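You operate a simulated robot arm through the tools that you are given. There is no shell and no other tool. Be economical: measure what you need, move in short steps, check, and stop when the job is done.

You are at the controls of a simulated robot arm. One attempt, no reset.

JOB
Slip the bands over both silver tins and press their lids on.
Fine: each band on the tin of its size, before the lid.
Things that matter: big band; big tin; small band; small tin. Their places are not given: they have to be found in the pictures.

The check looks at the end state, three seconds after you hand in, the way a careful person would. Anything else that was tipped, shoved, dropped, spilled or broken makes it a failure. A push-on lid holds only when it is set on centred and level and pressed home; a screw cap is set on level and turned clockwise until tight.

ROBOT AND FRAMES
A 7-joint arm with a two-finger parallel gripper, fixed in place. Base frame: the origin is at the foot of the arm, x ahead of it, y to its left, z up; the work surface is at about z = 850. Units: mm, rad, N and s.
With the tool pointing down near the work surface it reaches from about 340 to 760 mm from the base axis. Its first joint turns from -2.007 to 2.007 rad. Payload 3.91 kg.
The tool frame sits at the grasp point between the pads (the TCP): z along the fingers, y along the line on which they close. The tips reach 30 mm beyond it. The gripper opens to 110 mm. The fingers are 20 mm wide and 10 mm thick; the gripper's body (48 by 112 mm) begins 55 mm behind the TCP.
Orientation is that of the tool frame in the base frame, as [roll, pitch, yaw] about the fixed x, y, z axes, in that order (R = Rz(yaw) Ry(pitch) Rx(roll)). With the fingers straight down and closing along the base's y, the tool's x points along the base's -x, its y along +y and its z along -z.

CONTROLS
- The arm moves only by the tool step_arm. Its argument "moves" is one flat list of numbers, 7 for each row, row after row: the finger opening in mm, from 0 to 110, then the shift along the tool's x, y, z in mm, then the turn, a rotation vector about the tool's x, y, z in rad. In form: [jaw, tx, ty, tz, wx, wy, wz, jaw, tx, ty, tz, wx, wy, wz, ...]. A call has 1 to 10 rows; each row shifts and turns the commanded pose from where the row before left it, along the tool's axes as they then stand. Each row takes 0.2 s and may step no farther than 50 mm and 0.15 rad from the row before; otherwise, or with a gripper value out of range, the whole call is refused. A pose out of reach is approached as far as the arm can. The call stops where the force on the tool passes 40 N (or 10 N more than at its start, if that is more) or the arm is blocked; 0.2 s more then pass. The fingers move at their own pace (about 108 mm/s each) and stop on an object; they squeeze with about 37 N. The grip force told is the motor's: it shows also when the fingers shut on nothing. Time passes only in rows, and 0.2 s behind the last, so rows that do not move let the fingers close. It gives the time, the measured TCP pose, the force on the tool (base axes), the opening and the grip force at its end, in the units of the frame above (readings bear some noise).
- Cameras (640 x 400 px; columns grow to the right, rows downward): "scene" is fixed at [49.4, -500.7, 1595.6]; the picture's right is [0.62, -0.79, 0.00], its down [-0.49, -0.38, -0.79] and it looks along [0.62, 0.48, -0.62] (base axes); focal length 340 px, centre (320, 200). "wrist" rides on the gripper at [72, 17, -103] in the tool frame; the picture's right is [-0.23, 0.97, 0.00], its down [-0.76, -0.18, -0.62] and it looks along [-0.61, -0.14, 0.78] (tool axes); focal length 222 px, centre (320, 200).
- camera(camera): a new picture of that camera. It takes no simulated time.
- lift_body(by): slides the trunk up (or, below 0, down) by that many mm; the arm rides with it, the base frame stays. It gives what a move gives, with no picture.
- measure_at(camera, pixels): for up to 12 pixels [column, row] of the newest picture of that camera ("zoom" is the newest enlarged one), the place [x, y, z] in the base frame of the surface seen there, good to about 3 mm. It takes no simulated time.
- zoom(camera, box): a new picture of the part [left, top, right, bottom] of that camera's present view, enlarged. It takes no simulated time.
- close_job(): hands the job in; it is judged then, once.

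Work in short steps. Measure before you move; look again where a grasp or a placing could have gone wrong, and mend it. You have 80 turns and 54 pictures in all, those below and enlarged ones among them. Open the gripper and draw the arm clear of the work before you hand the job in, unless the task says otherwise; then end with one line.

The tools are called after ">>>" as name(argument=value, ...) on one line, values as JSON. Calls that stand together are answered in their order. step_arm: Moves the arm, as the interface text tells. Its arguments: {"type":"object","properties":{"moves":{"type":"array","items":{"type":"number"}}},"required":["moves"]} The other tools are called the same way: lift_body (by) slides the trunk up or down; camera (camera) takes a picture; measure_at (camera, pixels) gives the place of the surface under pixels of a picture; zoom (camera, box) takes an enlarged picture of a part of a camera's view; close_job () hands the job in.

At the start:

```text
t: 0.0
position: [590.3, 275.7, 1117.4]
ee_rot: [3.14, -0.001, -3.14]
force: [-0.1, -0.6, 0.3]
gripper_width: 109.8
grip_force: 0.0
trunk travel left (down, up): [-775.0, 215.0]
```

scene: 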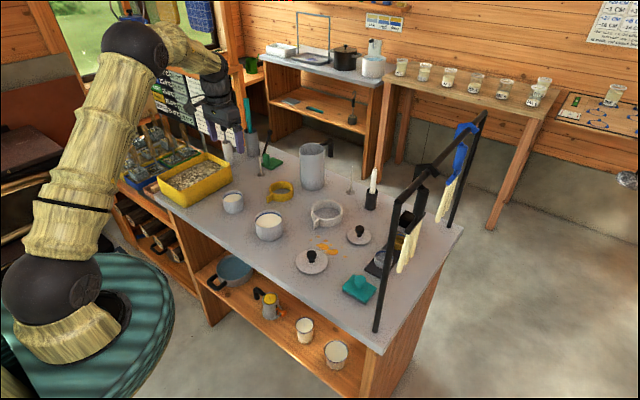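
wrist: 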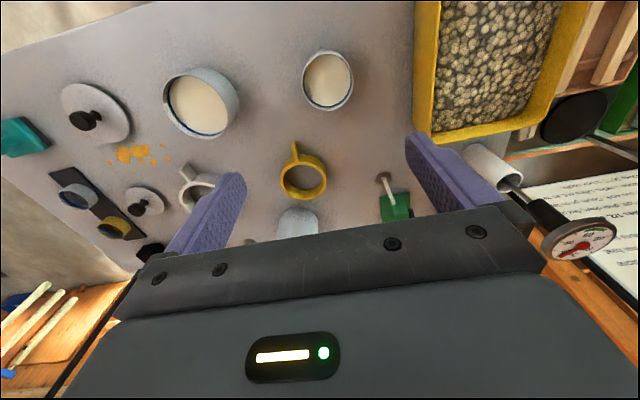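

The scene shows two tins near (233,202) and (268,226), bands near (280,190) and (325,212), and lids near (311,261) and (358,234). I zoom in to see details.

>>> zoom(camera="scene", box=[210, 160, 400, 280])

>>> zoom(camera="wrist", box=[0, 40, 420, 280])

```text
3.33 times, centred on (305, 220) of scene
```

zoom: 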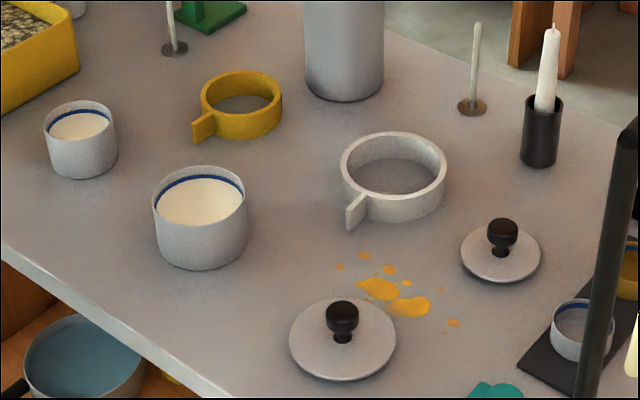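

```text
1.52 times, centred on (210, 160) of wrist
```

zoom: 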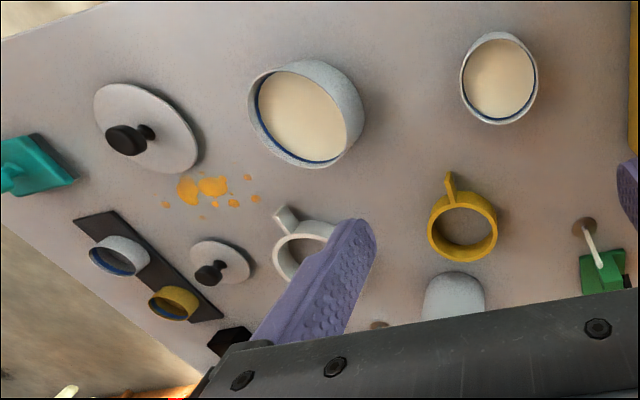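

I take the scene zoom last so I can measure rim points accurately.

>>> measure_at(camera="zoom", pixels=[[499, 34], [463, 80], [536, 80], [498, 122], [498, 80], [253, 90], [345, 135], [300, 110], [125, 140], [210, 272], [450, 185], [285, 215]])

>>> zoom(camera="scene", box=[215, 170, 311, 230])

```text
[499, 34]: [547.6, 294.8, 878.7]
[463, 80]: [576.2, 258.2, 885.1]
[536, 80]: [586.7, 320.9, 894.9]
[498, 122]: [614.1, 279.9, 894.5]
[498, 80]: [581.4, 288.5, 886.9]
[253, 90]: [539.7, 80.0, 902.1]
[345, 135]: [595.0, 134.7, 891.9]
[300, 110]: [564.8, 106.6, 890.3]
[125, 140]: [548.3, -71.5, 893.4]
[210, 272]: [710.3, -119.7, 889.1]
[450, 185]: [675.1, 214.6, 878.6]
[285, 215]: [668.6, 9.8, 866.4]
```

```text
6.67 times, centred on (263, 200) of scene
```

zoom: 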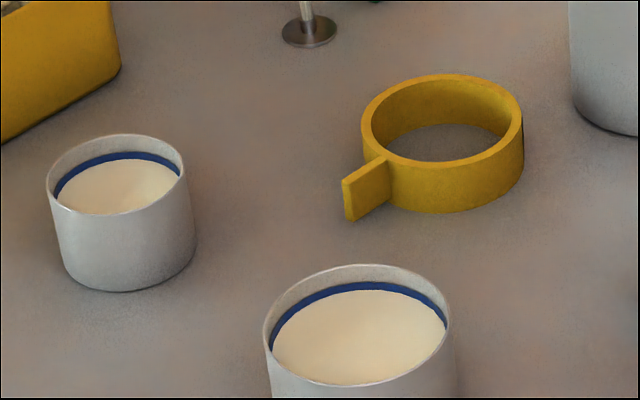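

Measuring the small tin rim and yellow band in this zoom.

>>> measure_at(camera="zoom", pixels=[[49, 176], [183, 172], [118, 136], [112, 213], [118, 195], [367, 125], [518, 122], [444, 78], [438, 164], [346, 182], [384, 160], [366, 200]])

>>> zoom(camera="scene", box=[250, 190, 354, 255])

```text
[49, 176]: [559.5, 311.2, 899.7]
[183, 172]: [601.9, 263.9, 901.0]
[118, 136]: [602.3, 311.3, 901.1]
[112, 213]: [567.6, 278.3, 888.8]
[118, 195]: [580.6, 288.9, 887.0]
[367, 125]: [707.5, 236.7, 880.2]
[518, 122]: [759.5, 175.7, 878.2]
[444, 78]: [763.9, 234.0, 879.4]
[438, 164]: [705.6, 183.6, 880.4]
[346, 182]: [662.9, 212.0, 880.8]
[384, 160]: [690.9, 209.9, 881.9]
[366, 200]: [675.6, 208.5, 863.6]
```

```text
6.15 times, centred on (302, 222) of scene
```

zoom: 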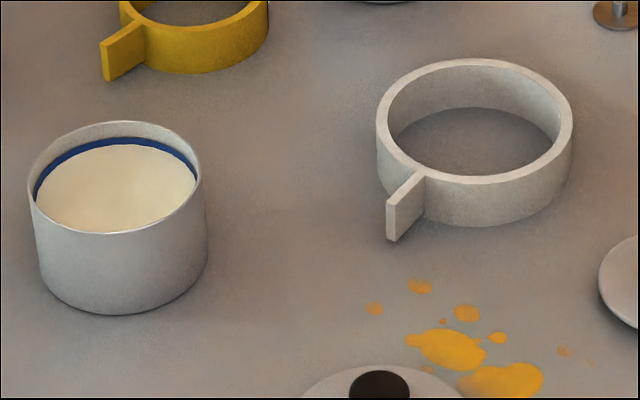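

Measuring the big tin rim and white band.

>>> measure_at(camera="zoom", pixels=[[31, 185], [199, 178], [115, 123], [112, 233], [115, 190], [383, 125], [567, 122], [477, 63], [478, 179], [389, 204], [420, 175], [408, 205]])

>>> zoom(camera="scene", box=[286, 215, 390, 280])

```text
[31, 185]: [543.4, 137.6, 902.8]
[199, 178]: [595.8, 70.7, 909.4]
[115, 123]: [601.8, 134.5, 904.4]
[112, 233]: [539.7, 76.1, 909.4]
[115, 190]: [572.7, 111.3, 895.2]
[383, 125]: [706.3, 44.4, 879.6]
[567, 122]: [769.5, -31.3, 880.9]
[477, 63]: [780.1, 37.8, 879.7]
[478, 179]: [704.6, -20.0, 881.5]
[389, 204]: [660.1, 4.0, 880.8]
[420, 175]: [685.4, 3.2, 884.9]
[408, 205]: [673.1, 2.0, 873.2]
```

```text
6.15 times, centred on (338, 248) of scene
```

zoom: 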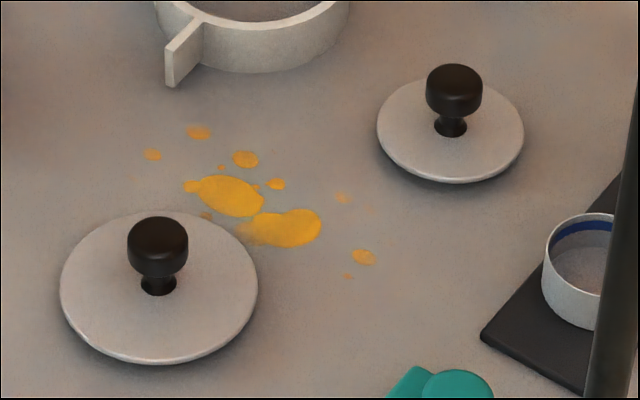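

Measuring both lids and knobs.

>>> measure_at(camera="zoom", pixels=[[158, 233], [158, 268], [64, 285], [254, 285], [158, 360], [158, 214], [453, 78], [453, 108], [379, 130], [521, 135], [453, 182], [440, 80]])

```text
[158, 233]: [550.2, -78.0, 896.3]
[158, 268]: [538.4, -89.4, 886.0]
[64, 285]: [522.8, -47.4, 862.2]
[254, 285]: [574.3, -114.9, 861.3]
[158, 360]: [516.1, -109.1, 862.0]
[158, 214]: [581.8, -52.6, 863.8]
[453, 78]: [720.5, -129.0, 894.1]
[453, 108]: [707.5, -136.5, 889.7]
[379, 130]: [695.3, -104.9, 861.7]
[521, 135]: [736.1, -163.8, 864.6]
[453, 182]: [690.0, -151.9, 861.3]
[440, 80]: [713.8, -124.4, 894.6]
```

Small tin ≈(581,288) R≈32, yellow band ≈(734,206) with its handle at x 663–691, y≈211. I move above the yellow handle to take a close wrist look.

>>> step_arm(moves=[50, -21, -16.2, 29, 0, 0, 0, 50, -21, -16.2, 29, 0, 0, 0, 50, -21, -16.2, 29, 0, 0, 0, 50, -21, -16.2, 29, 0, 0, 0])

>>> camera(camera="wrist")

```text
t: 1.0
position: [674.8, 206.8, 1000.2]
ee_rot: [3.141, 0.0, -3.141]
force: [-0.5, -0.6, 0.2]
gripper_width: 50.1
grip_force: 0.2
trunk travel left (down, up): [-775.0, 215.0]
```

```text
46 pictures are left
```

wrist: 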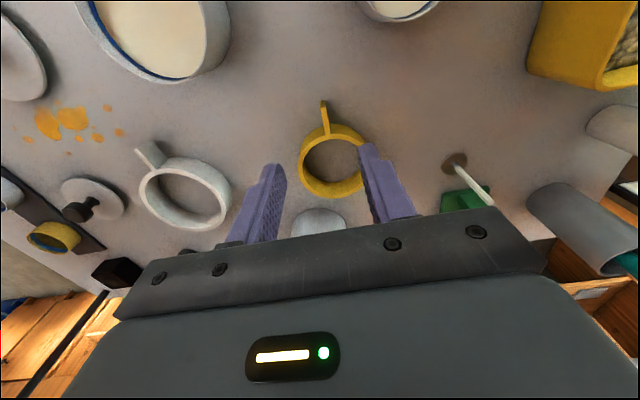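

The yellow band and handle are visible at (325,150); I enlarge and measure handle and ring.

>>> zoom(camera="wrist", box=[240, 90, 432, 210])

```text
3.33 times, centred on (336, 150) of wrist
```

zoom: 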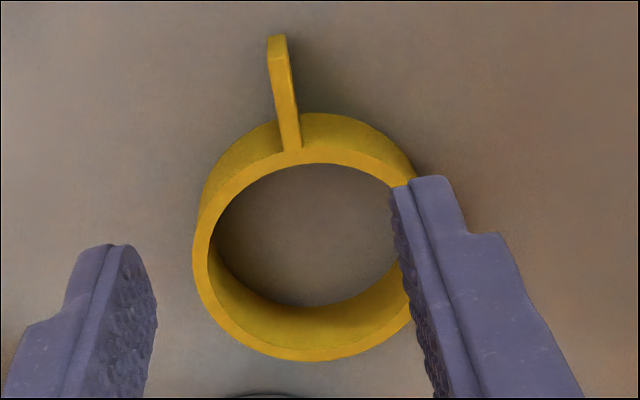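

Measuring along the handle's top edge and the ring's top face.

>>> measure_at(camera="zoom", pixels=[[279, 65], [284, 90], [288, 120], [292, 145], [320, 156], [250, 176], [220, 205], [203, 250], [220, 305], [260, 343], [310, 352], [370, 168]])

```text
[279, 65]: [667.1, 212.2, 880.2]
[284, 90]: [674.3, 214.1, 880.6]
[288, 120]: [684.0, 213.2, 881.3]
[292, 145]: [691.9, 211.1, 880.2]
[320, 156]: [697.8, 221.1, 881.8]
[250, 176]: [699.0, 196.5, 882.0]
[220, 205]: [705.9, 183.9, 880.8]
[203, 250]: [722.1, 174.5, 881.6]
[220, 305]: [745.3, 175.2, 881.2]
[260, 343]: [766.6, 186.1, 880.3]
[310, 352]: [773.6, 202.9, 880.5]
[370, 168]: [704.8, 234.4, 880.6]
```

Ring centre ≈(734.5,210), handle along x at y≈212.5. Descend around the handle with a 40 mm opening.

>>> step_arm(moves=[40, -1, 5.5, 30, 0, 0, 0, 40, 0, 0, 30, 0, 0, 0, 40, 0, 0, 30, 0, 0, 0, 40, 0, 0, 24, 0, 0, 0])

>>> camera(camera="wrist")

```text
t: 2.0
position: [675.7, 216.1, 887.1]
ee_rot: [3.14, 0.0, -3.14]
force: [-0.6, -0.1, 0.4]
gripper_width: 39.9
grip_force: 0.1
trunk travel left (down, up): [-775.0, 215.0]
```

```text
44 pictures are left
```

wrist: 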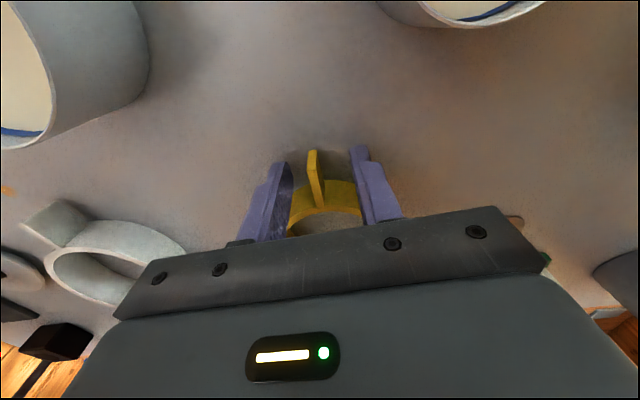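

Handle at (315,180) is a bit left of mid-fingers (~319); I nudge 3 mm in −y and close.

>>> step_arm(moves=[40, 0, -3, 0, 0, 0, 0, 20, 0, 0, 0, 0, 0, 0, 0, 0, 0, 0, 0, 0, 0, 0, 0, 0, 0, 0, 0, 0, 0, 0, 0, 0, 0, 0, 0])

```text
t: 3.2
position: [674.9, 212.4, 886.6]
ee_rot: [-3.141, 0.001, -3.141]
force: [-0.4, -0.8, -0.3]
gripper_width: 4.2
grip_force: 37.2
trunk travel left (down, up): [-775.0, 215.0]
```

Gripped (4.2 mm, 37 N). Lift 80 mm and look.

>>> step_arm(moves=[0, 0, 0, -10, 0, 0, 0, 0, 0, 0, -20, 0, 0, 0, 0, 0, 0, -25, 0, 0, 0, 0, 0, 0, -25, 0, 0, 0, 0, 0, 0, 0, 0, 0, 0])

>>> camera(camera="wrist")

>>> zoom(camera="scene", box=[215, 130, 343, 210])

```text
t: 4.4
position: [675.6, 213.2, 967.8]
ee_rot: [3.141, 0.0, -3.14]
force: [0.0, 0.1, 0.2]
gripper_width: 4.0
grip_force: 36.9
trunk travel left (down, up): [-775.0, 215.0]
```

```text
43 pictures are left
```

wrist: 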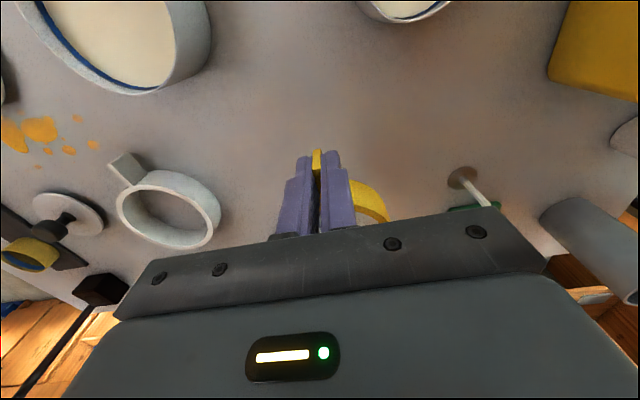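

```text
5.00 times, centred on (279, 170) of scene
```

zoom: 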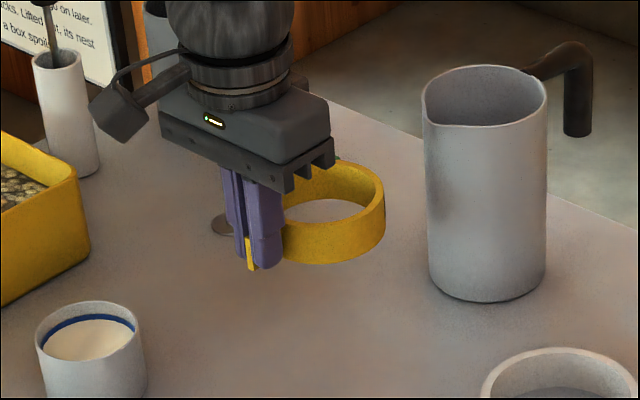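

The band is held. Measure its top face for centre and level.

>>> measure_at(camera="zoom", pixels=[[345, 162], [365, 170], [379, 184], [380, 198], [370, 211], [350, 221], [325, 226], [300, 223], [295, 228], [250, 243], [250, 255], [290, 225]])

>>> zoom(camera="scene", box=[255, 150, 303, 180])

```text
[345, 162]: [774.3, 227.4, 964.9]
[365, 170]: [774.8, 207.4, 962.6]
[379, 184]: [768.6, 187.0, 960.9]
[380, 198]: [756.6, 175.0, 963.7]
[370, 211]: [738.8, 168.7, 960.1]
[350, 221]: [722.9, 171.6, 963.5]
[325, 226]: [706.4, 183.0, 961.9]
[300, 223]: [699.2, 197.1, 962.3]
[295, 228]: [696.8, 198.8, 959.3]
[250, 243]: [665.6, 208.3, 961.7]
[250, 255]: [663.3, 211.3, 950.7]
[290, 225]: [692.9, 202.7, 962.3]
```

```text
13.33 times, centred on (279, 165) of scene
```

zoom: 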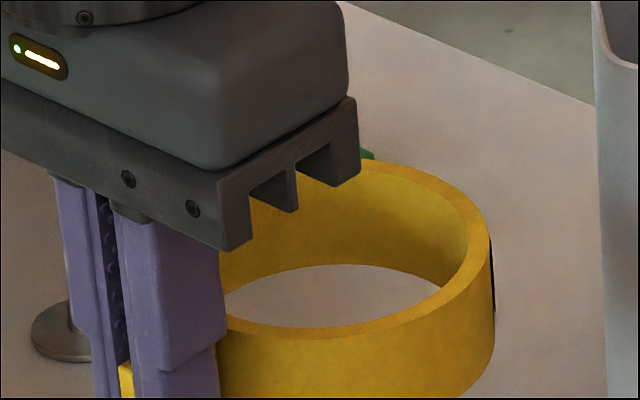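

Finer measurement of the ring's top face.

>>> measure_at(camera="zoom", pixels=[[400, 168], [440, 184], [470, 207], [484, 235], [482, 262], [462, 287], [430, 308], [395, 321], [350, 331], [310, 334], [270, 332], [240, 325]])

```text
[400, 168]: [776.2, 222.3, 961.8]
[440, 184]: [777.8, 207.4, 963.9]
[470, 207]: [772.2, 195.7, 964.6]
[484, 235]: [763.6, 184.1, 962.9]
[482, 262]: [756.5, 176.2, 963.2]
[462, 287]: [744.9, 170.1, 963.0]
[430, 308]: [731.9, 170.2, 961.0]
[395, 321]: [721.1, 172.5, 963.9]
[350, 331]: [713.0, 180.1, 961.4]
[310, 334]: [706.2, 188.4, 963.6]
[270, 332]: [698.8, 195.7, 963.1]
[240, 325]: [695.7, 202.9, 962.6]
```

The ring is level; centre ≈(736.5,209.5). Now a fine zoom on the small tin rim.

>>> zoom(camera="scene", box=[209, 184, 257, 214])

```text
13.33 times, centred on (233, 199) of scene
```

zoom: 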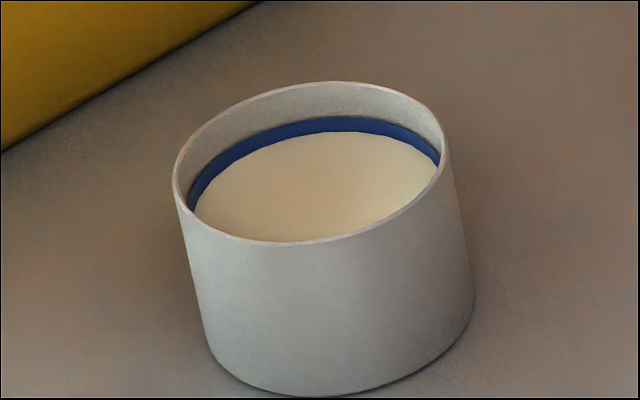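

Measuring points round the rim.

>>> measure_at(camera="zoom", pixels=[[174, 180], [178, 155], [210, 119], [265, 91], [335, 82], [400, 96], [440, 140], [439, 172], [410, 207], [365, 232], [300, 243], [215, 230]])

```text
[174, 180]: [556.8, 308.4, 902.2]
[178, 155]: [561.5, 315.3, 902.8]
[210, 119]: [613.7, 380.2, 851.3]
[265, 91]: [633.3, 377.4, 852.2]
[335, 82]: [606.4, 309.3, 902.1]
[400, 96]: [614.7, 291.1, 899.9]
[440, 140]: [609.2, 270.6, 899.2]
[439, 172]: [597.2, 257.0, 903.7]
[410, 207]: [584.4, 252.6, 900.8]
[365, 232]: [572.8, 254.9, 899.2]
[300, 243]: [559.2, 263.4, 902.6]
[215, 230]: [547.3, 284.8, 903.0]
```

Tin centre ≈(581,287), outer R≈33.5. Move the ring by (−155.5,+77.7) above the tin, up 10 mm.

>>> step_arm(moves=[0, 0, 0, -10, 0, 0, 0, 0, 31.1, 15.5, 0, 0, 0, 0, 0, 31.1, 15.5, 0, 0, 0, 0, 0, 31.1, 15.5, 0, 0, 0, 0, 0, 31.1, 15.6, 0, 0, 0, 0, 0, 31.1, 15.6, 0, 0, 0, 0, 0, 0, 0, 0, 0, 0, 0, 0, 0, 0, 0, 0, 0, 0])

>>> zoom(camera="scene", box=[201, 160, 265, 200])

>>> camera(camera="wrist")

```text
t: 6.2
position: [521.1, 290.4, 977.5]
ee_rot: [3.14, -0.001, 3.141]
force: [0.3, -0.2, -0.2]
gripper_width: 3.9
grip_force: 37.2
trunk travel left (down, up): [-775.0, 215.0]
```

```text
10.00 times, centred on (233, 180) of scene
```

zoom: 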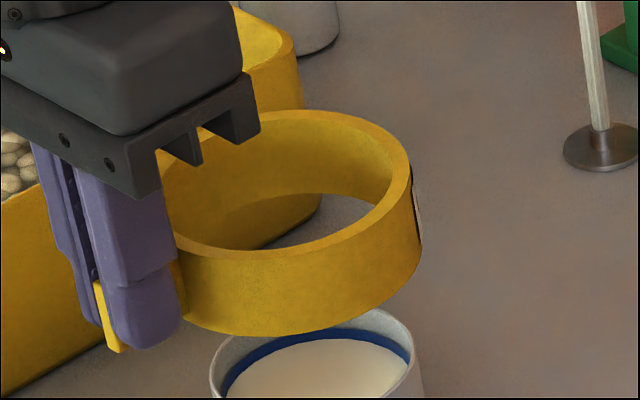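

```text
38 pictures are left
```

wrist: 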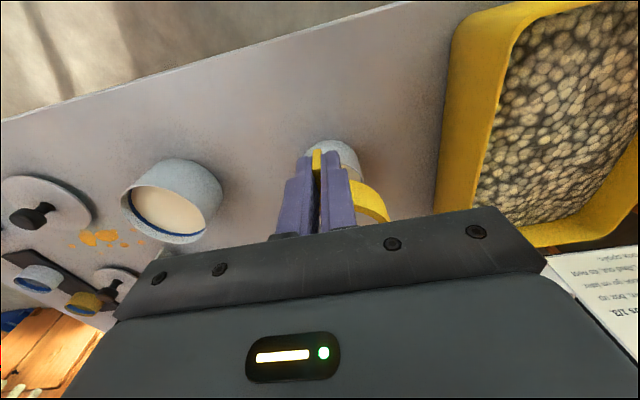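

Measuring the ring's top face here.

>>> measure_at(camera="zoom", pixels=[[270, 114], [310, 114], [350, 122], [385, 140], [406, 168], [401, 195], [380, 220], [350, 238], [310, 250], [270, 255], [230, 255], [190, 245]])

```text
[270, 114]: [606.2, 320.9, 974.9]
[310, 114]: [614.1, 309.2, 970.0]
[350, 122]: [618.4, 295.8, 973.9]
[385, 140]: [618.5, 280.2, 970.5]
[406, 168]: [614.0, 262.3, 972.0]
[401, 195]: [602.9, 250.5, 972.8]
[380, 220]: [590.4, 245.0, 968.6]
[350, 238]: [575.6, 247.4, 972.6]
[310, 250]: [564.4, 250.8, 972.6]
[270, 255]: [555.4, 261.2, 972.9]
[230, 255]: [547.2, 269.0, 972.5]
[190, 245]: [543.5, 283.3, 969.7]
```

Ring centre ≈(582,286.6) vs tin (581,287.2). Shift slightly and lower to just above the rim.

>>> step_arm(moves=[0, 0.8, 0.6, 10, 0, 0, 0, 0, 0, 0, 15, 0, 0, 0, 0, 0, 0, 13, 0, 0, 0, 0, 0, 0, 0, 0, 0, 0])

>>> zoom(camera="scene", box=[201, 170, 265, 210])

```text
t: 7.2
position: [520.3, 291.3, 938.7]
ee_rot: [3.14, 0.0, -3.141]
force: [0.2, 0.1, -0.7]
gripper_width: 3.9
grip_force: 37.2
trunk travel left (down, up): [-775.0, 215.0]
```

```text
10.00 times, centred on (233, 190) of scene
```

zoom: 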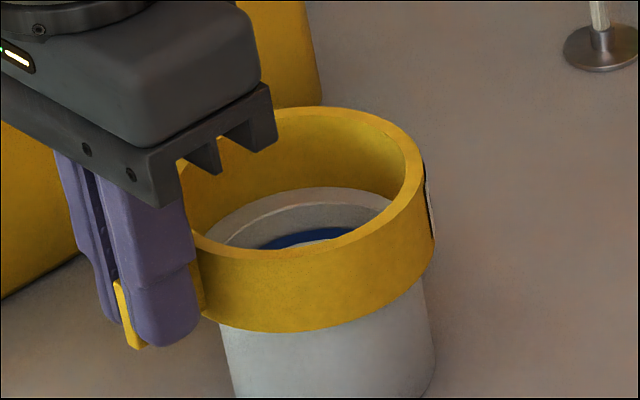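

Ring looks aligned around the rim. Lower in small steps.

>>> step_arm(moves=[0, 0, 0, 5, 0, 0, 0, 0, 0, 0, 5, 0, 0, 0, 0, 0, 0, 5, 0, 0, 0, 0, 0, 0, 5, 0, 0, 0])

>>> zoom(camera="scene", box=[201, 175, 265, 215])

```text
t: 8.2
position: [519.9, 292.1, 918.6]
ee_rot: [3.14, -0.001, 3.14]
force: [-0.5, 0.4, -0.7]
gripper_width: 4.0
grip_force: 36.5
trunk travel left (down, up): [-775.0, 215.0]
```

```text
10.00 times, centred on (233, 195) of scene
```

zoom: 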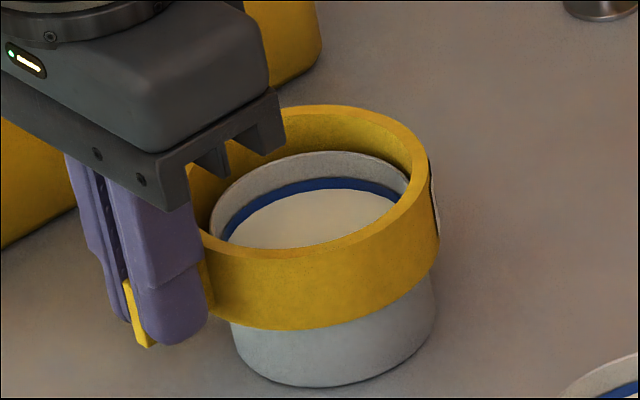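

No force; band is around the rim. Continue down to the table.

>>> step_arm(moves=[0, 0, 0, 6, 0, 0, 0, 0, 0, 0, 7, 0, 0, 0, 0, 0, 0, 7, 0, 0, 0, 0, 0, 0, 7, 0, 0, 0, 0, 0, 0, 4, 0, 0, 0, 0, 0, 0, 0, 0, 0, 0])

>>> zoom(camera="scene", box=[201, 175, 265, 215])

```text
t: 9.6
position: [519.8, 292.2, 888.4]
ee_rot: [-3.141, 0.001, -3.141]
force: [0.2, -0.3, -0.1]
gripper_width: 4.2
grip_force: 37.3
trunk travel left (down, up): [-775.0, 215.0]
```

```text
10.00 times, centred on (233, 195) of scene
```

zoom: 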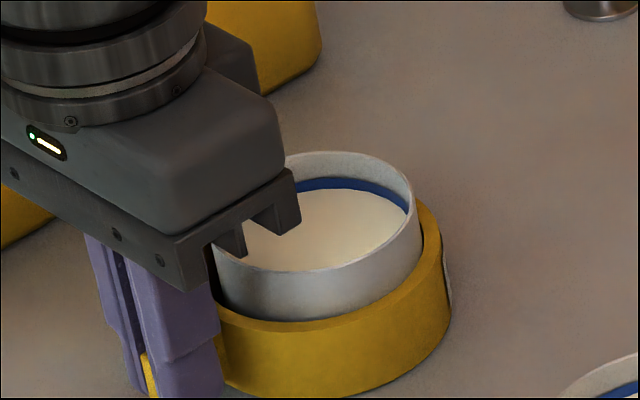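

Band is on the table around the tin. Release, and rise straight up.

>>> step_arm(moves=[0, 0, 0, 1.5, 0, 0, 0, 20, 0, 0, 0, 0, 0, 0, 30, 0, 0, 0, 0, 0, 0, 30, 0, 0, -30, 0, 0, 0, 30, 0, 0, -45, 0, 0, 0, 30, 0, 0, -45, 0, 0, 0])

>>> step_arm(moves=[40, -21, -41, 0, 0, 0, 0, 40, -22, -41, 0, 0, 0, 0, 40, -22, -41, 0, 0, 0, 0, 40, -22, -41, 0, 0, 0, 0, 40, -22, -41, 0, 0, 0, 0, 40, -22, -41, 0, 0, 0, 0, 40, -22, -41, 0, 0, 0, 0])

>>> zoom(camera="wrist", box=[240, 70, 432, 190])

>>> camera(camera="scene")

```text
t: 11.0
position: [516.5, 292.5, 1006.8]
ee_rot: [-3.142, -0.001, -3.141]
force: [-0.4, 0.4, 0.1]
gripper_width: 30.3
grip_force: 0.0
trunk travel left (down, up): [-775.0, 215.0]
```

```text
t: 12.6
position: [671.0, 2.7, 1006.4]
ee_rot: [-3.141, 0.001, 3.141]
force: [0.1, 0.7, 0.5]
gripper_width: 39.8
grip_force: 0.0
trunk travel left (down, up): [-775.0, 215.0]
```

```text
3.33 times, centred on (336, 130) of wrist
```

zoom: 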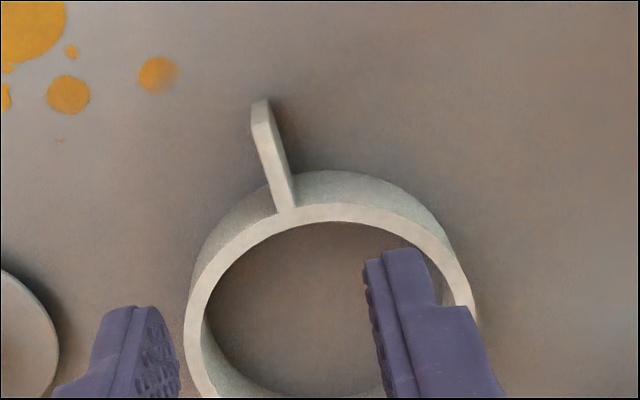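

```text
33 pictures are left
```

scene: 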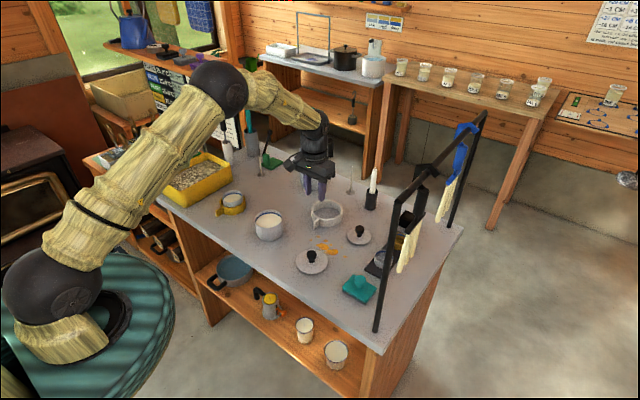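

Measure handle and ring of the white band.

>>> measure_at(camera="zoom", pixels=[[264, 125], [272, 155], [280, 185], [285, 205], [320, 212], [380, 220], [430, 245], [463, 290], [240, 240], [205, 280], [191, 330], [200, 375]])

```text
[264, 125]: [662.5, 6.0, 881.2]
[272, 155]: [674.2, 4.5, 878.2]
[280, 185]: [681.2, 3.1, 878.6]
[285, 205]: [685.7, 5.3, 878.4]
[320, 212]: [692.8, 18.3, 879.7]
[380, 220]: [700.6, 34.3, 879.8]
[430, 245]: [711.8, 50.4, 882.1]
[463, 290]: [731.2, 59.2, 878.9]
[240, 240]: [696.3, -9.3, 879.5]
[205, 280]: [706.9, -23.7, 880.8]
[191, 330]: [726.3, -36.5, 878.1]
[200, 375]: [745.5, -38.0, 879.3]
```

Handle at y≈4.8, x 660–686; ring centre ≈(739,11). Descend and grip the handle.

>>> step_arm(moves=[40, 0, 0, 30, 0, 0, 0, 40, 0, 0, 35, 0, 0, 0, 40, 0, 0, 30, 0, 0, 0, 40, 0, 0, 15, 0, 0, 0, 40, 0, 0, 9, 0, 0, 0, 20, 0, 0, 0, 0, 0, 0, 0, 0, 0, 0, 0, 0, 0, 0, 0, 0, 0, 0, 0, 0, 0, 0, 0, 0, 0, 0, 0])

```text
t: 14.6
position: [672.7, 4.2, 888.5]
ee_rot: [-3.141, 0.0, 3.14]
force: [0.2, -0.9, 0.3]
gripper_width: 4.1
grip_force: 36.5
trunk travel left (down, up): [-775.0, 215.0]
```

Gripped. Lift 90 mm and inspect.

>>> step_arm(moves=[0, 0, 0, -10, 0, 0, 0, 0, 0, 0, -25, 0, 0, 0, 0, 0, 0, -30, 0, 0, 0, 0, 0, 0, -25, 0, 0, 0, 0, 0, 0, 0, 0, 0, 0])

>>> zoom(camera="scene", box=[288, 155, 368, 205])

```text
t: 15.8
position: [672.0, 5.2, 977.9]
ee_rot: [-3.141, 0.0, 3.141]
force: [-0.1, 0.5, 0.1]
gripper_width: 4.0
grip_force: 37.2
trunk travel left (down, up): [-775.0, 215.0]
```

```text
8.00 times, centred on (328, 180) of scene
```

zoom: 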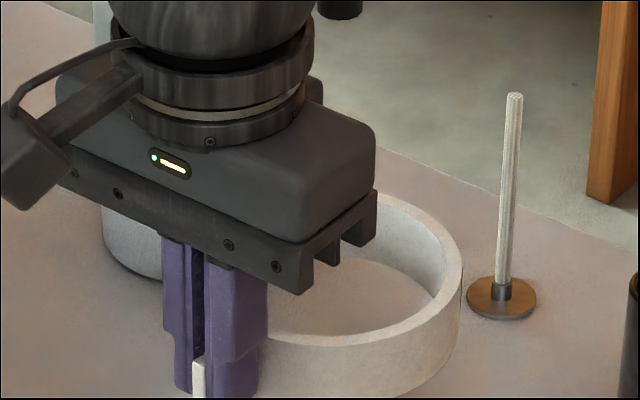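

Measure the ring's top face; also zoom on the big tin next.

>>> measure_at(camera="zoom", pixels=[[400, 206], [430, 223], [450, 247], [457, 270], [448, 293], [430, 312], [405, 326], [375, 337], [340, 342], [310, 342], [285, 339], [270, 335]])

>>> zoom(camera="scene", box=[236, 201, 300, 241])

```text
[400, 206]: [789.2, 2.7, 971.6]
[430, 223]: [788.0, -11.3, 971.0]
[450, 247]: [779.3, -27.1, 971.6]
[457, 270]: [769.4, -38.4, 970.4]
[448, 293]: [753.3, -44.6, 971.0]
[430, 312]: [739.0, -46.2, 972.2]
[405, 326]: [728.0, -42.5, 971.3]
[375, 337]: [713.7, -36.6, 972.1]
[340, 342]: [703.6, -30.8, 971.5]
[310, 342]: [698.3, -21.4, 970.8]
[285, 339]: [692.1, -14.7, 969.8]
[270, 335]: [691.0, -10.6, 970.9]
```

```text
10.00 times, centred on (268, 221) of scene
```

zoom: 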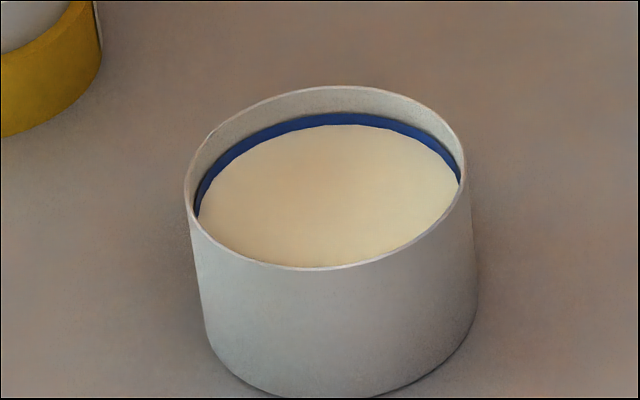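

Ring centre ≈(740,2.5), top 971, level. Now tin rim points.

>>> measure_at(camera="zoom", pixels=[[186, 200], [187, 180], [330, 88], [380, 91], [420, 105], [450, 132], [464, 160], [455, 200], [425, 233], [380, 257], [310, 268], [230, 250]])

```text
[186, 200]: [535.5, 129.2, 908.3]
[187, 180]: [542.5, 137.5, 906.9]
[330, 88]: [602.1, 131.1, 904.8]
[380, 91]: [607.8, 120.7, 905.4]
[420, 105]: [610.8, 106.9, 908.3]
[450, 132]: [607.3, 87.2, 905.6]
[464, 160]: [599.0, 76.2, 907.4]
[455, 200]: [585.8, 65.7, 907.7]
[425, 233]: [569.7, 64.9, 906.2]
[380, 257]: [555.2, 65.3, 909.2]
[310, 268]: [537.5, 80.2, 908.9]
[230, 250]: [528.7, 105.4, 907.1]
```

Big tin centre ≈(569.8,105.3), R≈41.7, rim z 907. Move ring by (−170.2,+102.8) over it, then lower 22 mm.

>>> step_arm(moves=[0, 34.04, 20.56, 0, 0, 0, 0, 0, 34.04, 20.56, 0, 0, 0, 0, 0, 34.04, 20.56, 0, 0, 0, 0, 0, 34.04, 20.56, 0, 0, 0, 0, 0, 34.04, 20.56, 0, 0, 0, 0, 0, 0, 0, 0, 0, 0, 0, 0, 0, 0, 12, 0, 0, 0, 0, 0, 0, 10, 0, 0, 0, 0, 0, 0, 0, 0, 0, 0])

>>> zoom(camera="scene", box=[228, 180, 308, 230])

```text
t: 17.8
position: [501.6, 106.1, 955.7]
ee_rot: [-3.141, 0.0, -3.141]
force: [-0.8, -0.1, 0.1]
gripper_width: 4.2
grip_force: 37.2
trunk travel left (down, up): [-775.0, 215.0]
```

```text
8.00 times, centred on (268, 205) of scene
```

zoom: 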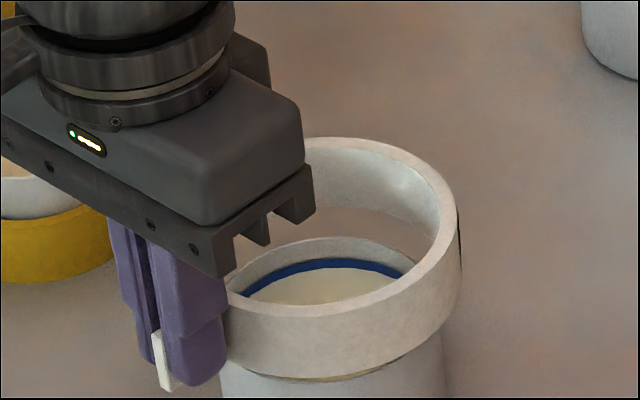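

Check the ring's centre here.

>>> measure_at(camera="zoom", pixels=[[325, 141], [370, 145], [410, 160], [440, 184], [455, 215], [450, 245], [425, 275], [390, 295], [345, 309], [300, 313], [260, 309], [234, 300]])

```text
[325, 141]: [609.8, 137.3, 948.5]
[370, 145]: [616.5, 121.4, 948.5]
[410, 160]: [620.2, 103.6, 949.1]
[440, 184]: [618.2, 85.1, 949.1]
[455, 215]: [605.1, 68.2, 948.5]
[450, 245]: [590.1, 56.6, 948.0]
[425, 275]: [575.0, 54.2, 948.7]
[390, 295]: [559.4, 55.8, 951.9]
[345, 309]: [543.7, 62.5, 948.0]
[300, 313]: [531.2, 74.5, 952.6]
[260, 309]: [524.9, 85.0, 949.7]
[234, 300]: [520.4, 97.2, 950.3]
```

Ring centre ≈(570.5,104.3); nudge (−0.5,+0.9) and lower in small steps.

>>> step_arm(moves=[0, 0.5, 0.9, 4, 0, 0, 0, 0, 0, 0, 6, 0, 0, 0, 0, 0, 0, 6, 0, 0, 0, 0, 0, 0, 6, 0, 0, 0, 0, 0, 0, 6, 0, 0, 0, 0, 0, 0, 0, 0, 0, 0])

>>> zoom(camera="scene", box=[228, 190, 308, 240])

```text
t: 19.2
position: [501.9, 107.7, 928.6]
ee_rot: [3.14, 0.0, 3.141]
force: [-0.1, 0.7, -0.6]
gripper_width: 4.0
grip_force: 37.4
trunk travel left (down, up): [-775.0, 215.0]
```

```text
8.00 times, centred on (268, 215) of scene
```

zoom: 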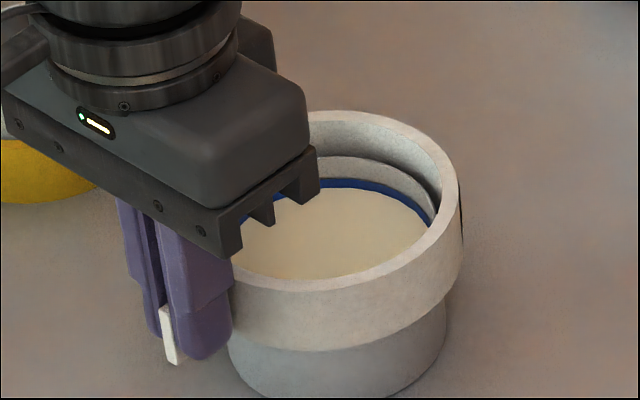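

Around the rim, no contact force. Lower to the table, release and rise.

>>> step_arm(moves=[0, 0, 0, 8, 0, 0, 0, 0, 0, 0, 8, 0, 0, 0, 0, 0, 0, 8, 0, 0, 0, 0, 0, 0, 8, 0, 0, 0, 0, 0, 0, 7, 0, 0, 0, 0, 0, 0, 1, 0, 0, 0, 0, 0, 0, 0, 0, 0, 0])

>>> step_arm(moves=[20, 0, 0, 0, 0, 0, 0, 30, 0, 0, 0, 0, 0, 0, 30, 0, 0, -30, 0, 0, 0, 30, 0, 0, -45, 0, 0, 0, 30, 0, 0, -45, 0, 0, 0])

>>> zoom(camera="scene", box=[204, 175, 300, 235])

```text
t: 20.8
position: [503.1, 107.7, 887.9]
ee_rot: [3.141, 0.002, 3.141]
force: [0.4, -1.6, 11.7]
gripper_width: 3.9
grip_force: 37.5
trunk travel left (down, up): [-775.0, 215.0]
```

```text
t: 22.0
position: [501.8, 108.1, 1006.6]
ee_rot: [-3.141, 0.001, 3.141]
force: [-0.4, 0.6, -0.1]
gripper_width: 30.0
grip_force: 0.1
trunk travel left (down, up): [-775.0, 215.0]
```

```text
6.67 times, centred on (252, 205) of scene
```

zoom: 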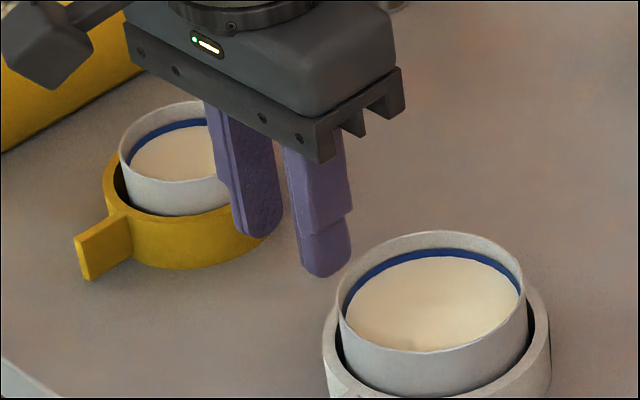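

Both bands are seated. Now go above the big lid's knob (~(549,−80)) at safe height.

>>> step_arm(moves=[60, -9.4, -37.6, 0, 0, 0, 0, 60, -9.4, -37.6, 0, 0, 0, 0, 60, -9.4, -37.6, 0, 0, 0, 0, 60, -9.4, -37.6, 0, 0, 0, 0, 60, -9.4, -37.6, 0, 0, 0, 0])

>>> zoom(camera="scene", box=[279, 230, 343, 270])

>>> zoom(camera="wrist", box=[220, 40, 412, 160])

```text
t: 23.2
position: [549.7, -82.5, 1004.5]
ee_rot: [3.141, -0.002, 3.141]
force: [0.8, -0.1, -0.4]
gripper_width: 60.1
grip_force: 0.1
trunk travel left (down, up): [-775.0, 215.0]
```

```text
10.00 times, centred on (311, 250) of scene
```

zoom: 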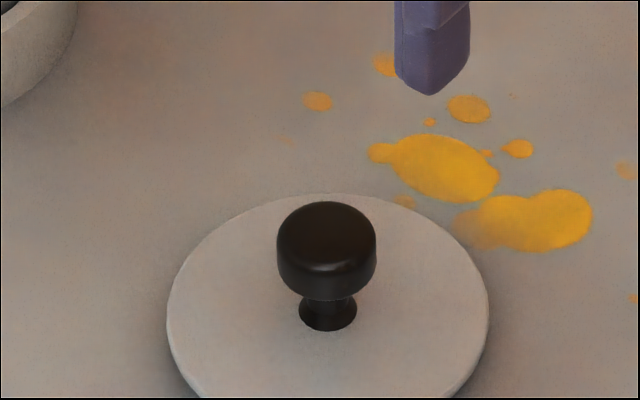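

```text
3.33 times, centred on (316, 100) of wrist
```

zoom: 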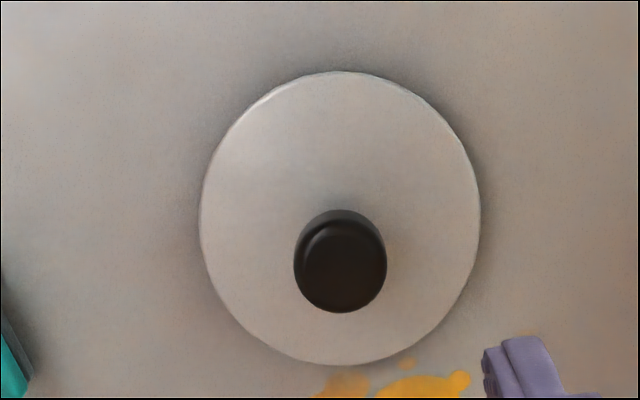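

Measuring lid rim and knob from the wrist zoom.

>>> measure_at(camera="zoom", pixels=[[206, 215], [476, 220], [340, 76], [340, 360], [245, 115], [440, 115], [245, 315], [440, 315], [342, 265], [300, 262], [384, 262], [342, 305]])

```text
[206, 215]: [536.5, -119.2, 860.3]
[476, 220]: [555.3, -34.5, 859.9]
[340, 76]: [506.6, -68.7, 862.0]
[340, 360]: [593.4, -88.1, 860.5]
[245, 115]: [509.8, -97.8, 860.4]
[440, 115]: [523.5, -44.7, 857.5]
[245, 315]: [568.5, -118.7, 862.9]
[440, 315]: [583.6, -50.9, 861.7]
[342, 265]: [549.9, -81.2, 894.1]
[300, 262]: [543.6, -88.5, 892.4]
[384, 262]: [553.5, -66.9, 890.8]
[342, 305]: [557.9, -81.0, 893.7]
```

Lid centre ≈(547.5,−78), knob top z≈894, R≈11. Descend around the knob and grip it.

>>> step_arm(moves=[60, 1, 1.5, 30, 0, 0, 0, 60, 0, 0, 40, 0, 0, 0, 60, 0, 0, 25, 0, 0, 0, 60, 0, 0, 14, 0, 0, 0, 60, 0, 0, 0, 0, 0, 0])

>>> camera(camera="wrist")

```text
t: 24.4
position: [547.5, -77.4, 898.6]
ee_rot: [3.141, 0.001, 3.142]
force: [-0.7, -0.4, -0.7]
gripper_width: 60.0
grip_force: 0.1
trunk travel left (down, up): [-775.0, 215.0]
```

```text
25 pictures are left
```

wrist: 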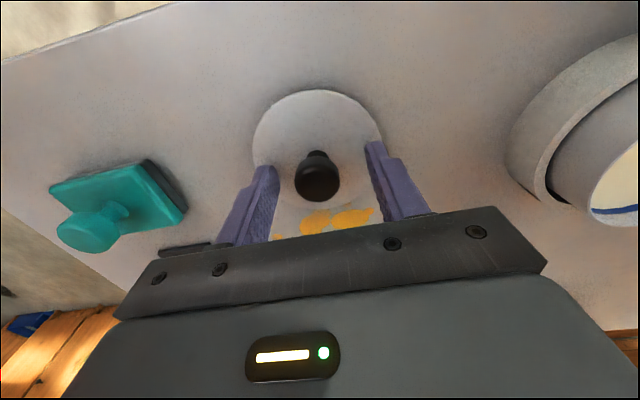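

Knob (317,180) sits midway between the pads. Close.

>>> step_arm(moves=[35, 0, 0, 2, 0, 0, 0, 10, 0, 0, 0, 0, 0, 0, 0, 0, 0, 0, 0, 0, 0, 0, 0, 0, 0, 0, 0, 0, 0, 0, 0, 0, 0, 0, 0])

>>> step_arm(moves=[0, 0, 0, -10, 0, 0, 0, 0, 0, 0, -25, 0, 0, 0, 0, 0, 0, -35, 0, 0, 0, 0, 0, 0, -25, 0, 0, 0, 0, 0, 0, 0, 0, 0, 0])

>>> zoom(camera="scene", box=[271, 195, 351, 245])

```text
t: 25.6
position: [549.0, -77.7, 896.9]
ee_rot: [-3.141, 0.001, -3.141]
force: [0.0, 0.1, 1.2]
gripper_width: 26.7
grip_force: 37.0
trunk travel left (down, up): [-775.0, 215.0]
```

```text
t: 26.8
position: [550.1, -77.1, 992.5]
ee_rot: [-3.141, 0.001, 3.141]
force: [-0.3, 0.4, -0.1]
gripper_width: 26.5
grip_force: 37.3
trunk travel left (down, up): [-775.0, 215.0]
```

```text
8.00 times, centred on (311, 220) of scene
```

zoom: 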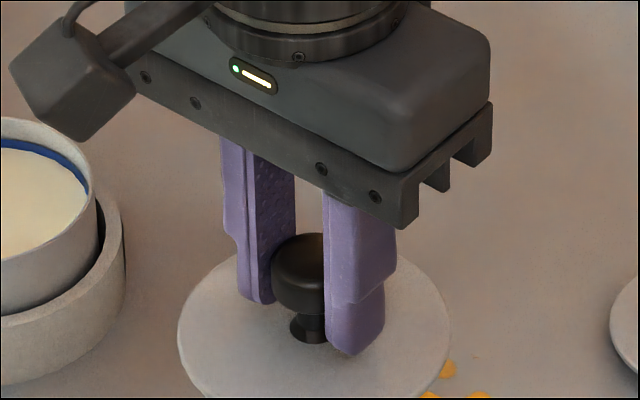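

Lid is lifted. A closer zoom on its plate for centre and level.

>>> zoom(camera="scene", box=[279, 215, 343, 255])

```text
10.00 times, centred on (311, 235) of scene
```

zoom: 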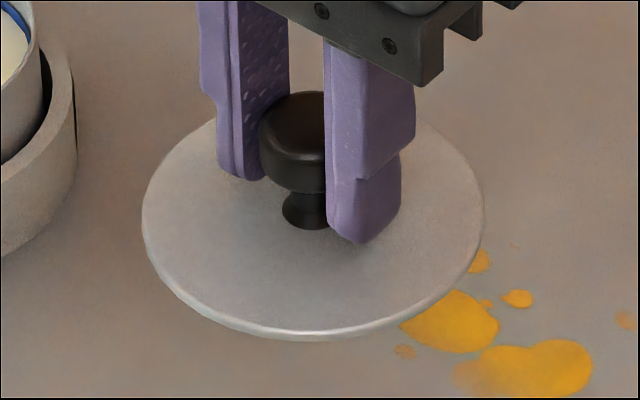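

>>> measure_at(camera="zoom", pixels=[[147, 210], [150, 180], [175, 150], [210, 124], [430, 130], [462, 165], [480, 215], [465, 260], [420, 300], [370, 322], [300, 330], [200, 290]])

```text
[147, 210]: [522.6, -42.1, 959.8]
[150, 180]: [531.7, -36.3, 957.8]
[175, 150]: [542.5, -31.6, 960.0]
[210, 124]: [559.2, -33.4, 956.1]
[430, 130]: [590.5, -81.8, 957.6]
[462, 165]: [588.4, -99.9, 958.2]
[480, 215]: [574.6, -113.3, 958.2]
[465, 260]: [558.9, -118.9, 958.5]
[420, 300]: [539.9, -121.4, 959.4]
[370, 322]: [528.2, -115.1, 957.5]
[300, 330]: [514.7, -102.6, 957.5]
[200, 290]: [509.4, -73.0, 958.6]
```

Lid level, centre ≈(549.5,−76.8). Re-check tin rim before moving.

>>> zoom(camera="scene", box=[236, 201, 300, 241])

```text
10.00 times, centred on (268, 221) of scene
```

zoom: 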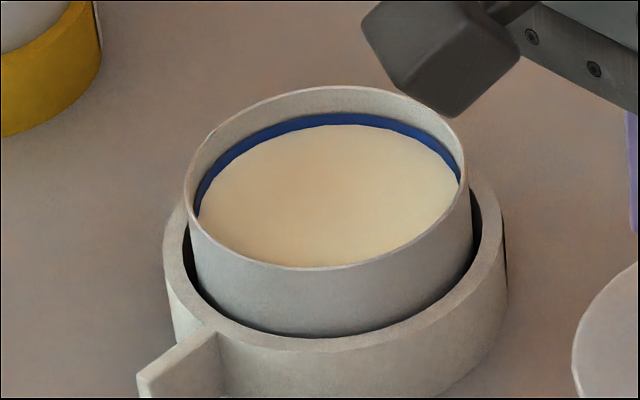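

Tin hasn't moved. Carry lid by (+20.3,+182.1), then lower 28 mm.

>>> step_arm(moves=[0, -4.06, 36.42, 0, 0, 0, 0, 0, -4.06, 36.42, 0, 0, 0, 0, 0, -4.06, 36.42, 0, 0, 0, 0, 0, -4.06, 36.42, 0, 0, 0, 0, 0, -4.06, 36.42, 0, 0, 0, 0, 0, 0, 0, 0, 0, 0, 0, 0, 0, 0, 15, 0, 0, 0, 0, 0, 0, 13, 0, 0, 0, 0, 0, 0, 0, 0, 0, 0])

>>> zoom(camera="scene", box=[228, 185, 308, 235])

```text
t: 28.8
position: [567.9, 104.5, 963.3]
ee_rot: [3.14, -0.002, 3.141]
force: [0.1, 0.0, -0.6]
gripper_width: 26.2
grip_force: 37.4
trunk travel left (down, up): [-775.0, 215.0]
```

```text
8.00 times, centred on (268, 210) of scene
```

zoom: 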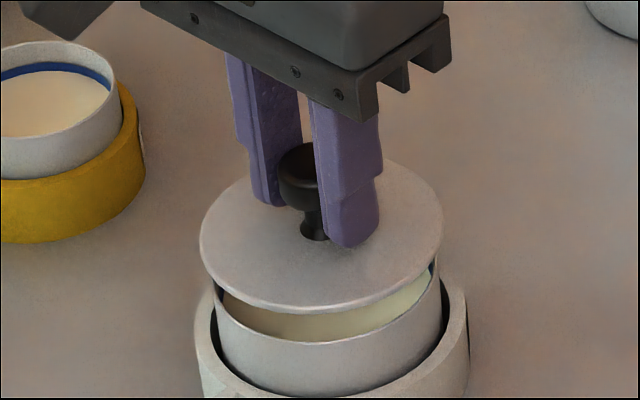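

Measuring the lid rim here.

>>> measure_at(camera="zoom", pixels=[[203, 245], [210, 215], [230, 192], [250, 180], [400, 170], [425, 190], [439, 222], [435, 250], [410, 280], [370, 300], [300, 303], [240, 283]])

```text
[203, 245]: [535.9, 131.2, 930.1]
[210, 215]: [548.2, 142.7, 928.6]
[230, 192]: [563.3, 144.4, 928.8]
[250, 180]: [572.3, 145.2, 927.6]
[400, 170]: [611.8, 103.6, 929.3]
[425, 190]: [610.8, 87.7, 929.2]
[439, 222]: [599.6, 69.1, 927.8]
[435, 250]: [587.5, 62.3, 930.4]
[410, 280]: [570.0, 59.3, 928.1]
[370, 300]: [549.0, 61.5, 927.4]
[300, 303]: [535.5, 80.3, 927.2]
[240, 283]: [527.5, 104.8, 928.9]
```

Fits suggest the lid is ~1–2 mm low in y; take a finer zoom to compare ellipses.

>>> zoom(camera="scene", box=[244, 202, 292, 232])

```text
13.33 times, centred on (268, 217) of scene
```

zoom: 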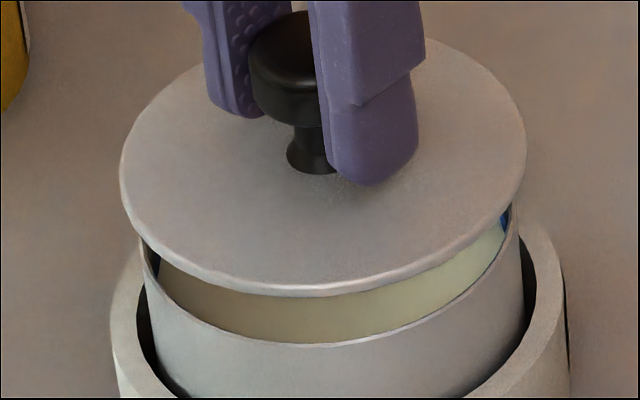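

Ellipse comparison: lid needs about (+0.4,+1.6). Correct and lower 12 mm, reading force.

>>> step_arm(moves=[0, -0.4, 1.6, 0, 0, 0, 0, 0, 0, 0, 4, 0, 0, 0, 0, 0, 0, 4, 0, 0, 0, 0, 0, 0, 2, 0, 0, 0, 0, 0, 0, 2, 0, 0, 0, 0, 0, 0, 0, 0, 0, 0])

>>> zoom(camera="scene", box=[244, 202, 292, 232])

```text
t: 30.2
position: [569.6, 105.4, 952.1]
ee_rot: [3.141, 0.0, 3.14]
force: [0.1, 0.5, -1.4]
gripper_width: 26.6
grip_force: 37.4
trunk travel left (down, up): [-775.0, 215.0]
```

```text
13.33 times, centred on (268, 217) of scene
```

zoom: 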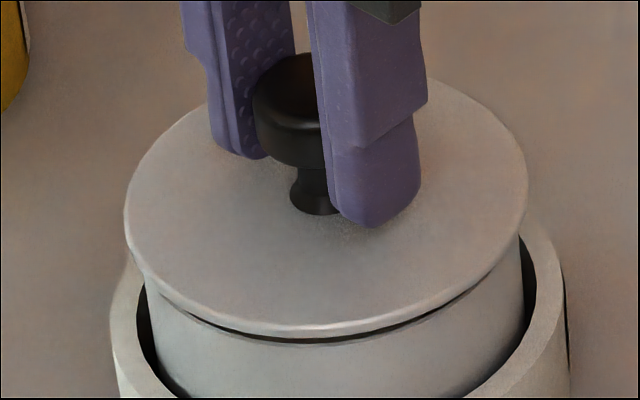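

Nearly centred; a further small correction (+0.1,+0.8) and lower gently watching force.

>>> step_arm(moves=[0, -0.1, 0.8, 0, 0, 0, 0, 0, 0, 0, 2, 0, 0, 0, 0, 0, 0, 2, 0, 0, 0, 0, 0, 0, 0, 0, 0, 0])

>>> step_arm(moves=[0, 0, 0, 1.5, 0, 0, 0, 0, 0, 0, 1.5, 0, 0, 0, 0, 0, 0, 0, 0, 0, 0])

>>> zoom(camera="scene", box=[244, 202, 292, 232])

```text
t: 31.2
position: [570.4, 106.6, 947.3]
ee_rot: [3.141, -0.001, -3.141]
force: [0.9, -1.3, -0.3]
gripper_width: 26.6
grip_force: 37.3
trunk travel left (down, up): [-775.0, 215.0]
```

```text
t: 32.0
position: [570.2, 107.3, 944.8]
ee_rot: [3.14, 0.002, 3.142]
force: [-3.0, -0.2, 12.5]
gripper_width: 26.6
grip_force: 37.1
trunk travel left (down, up): [-775.0, 215.0]
```

```text
13.33 times, centred on (268, 217) of scene
```

zoom: 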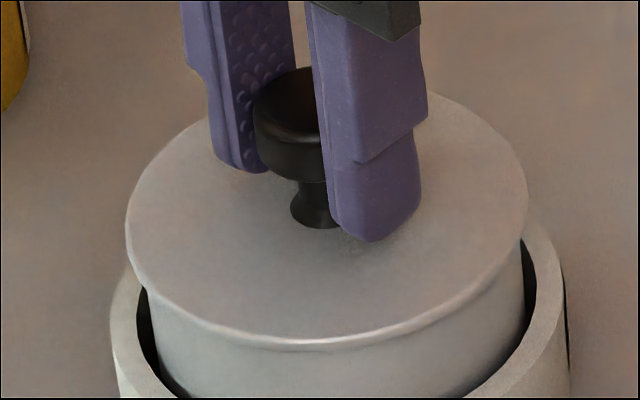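

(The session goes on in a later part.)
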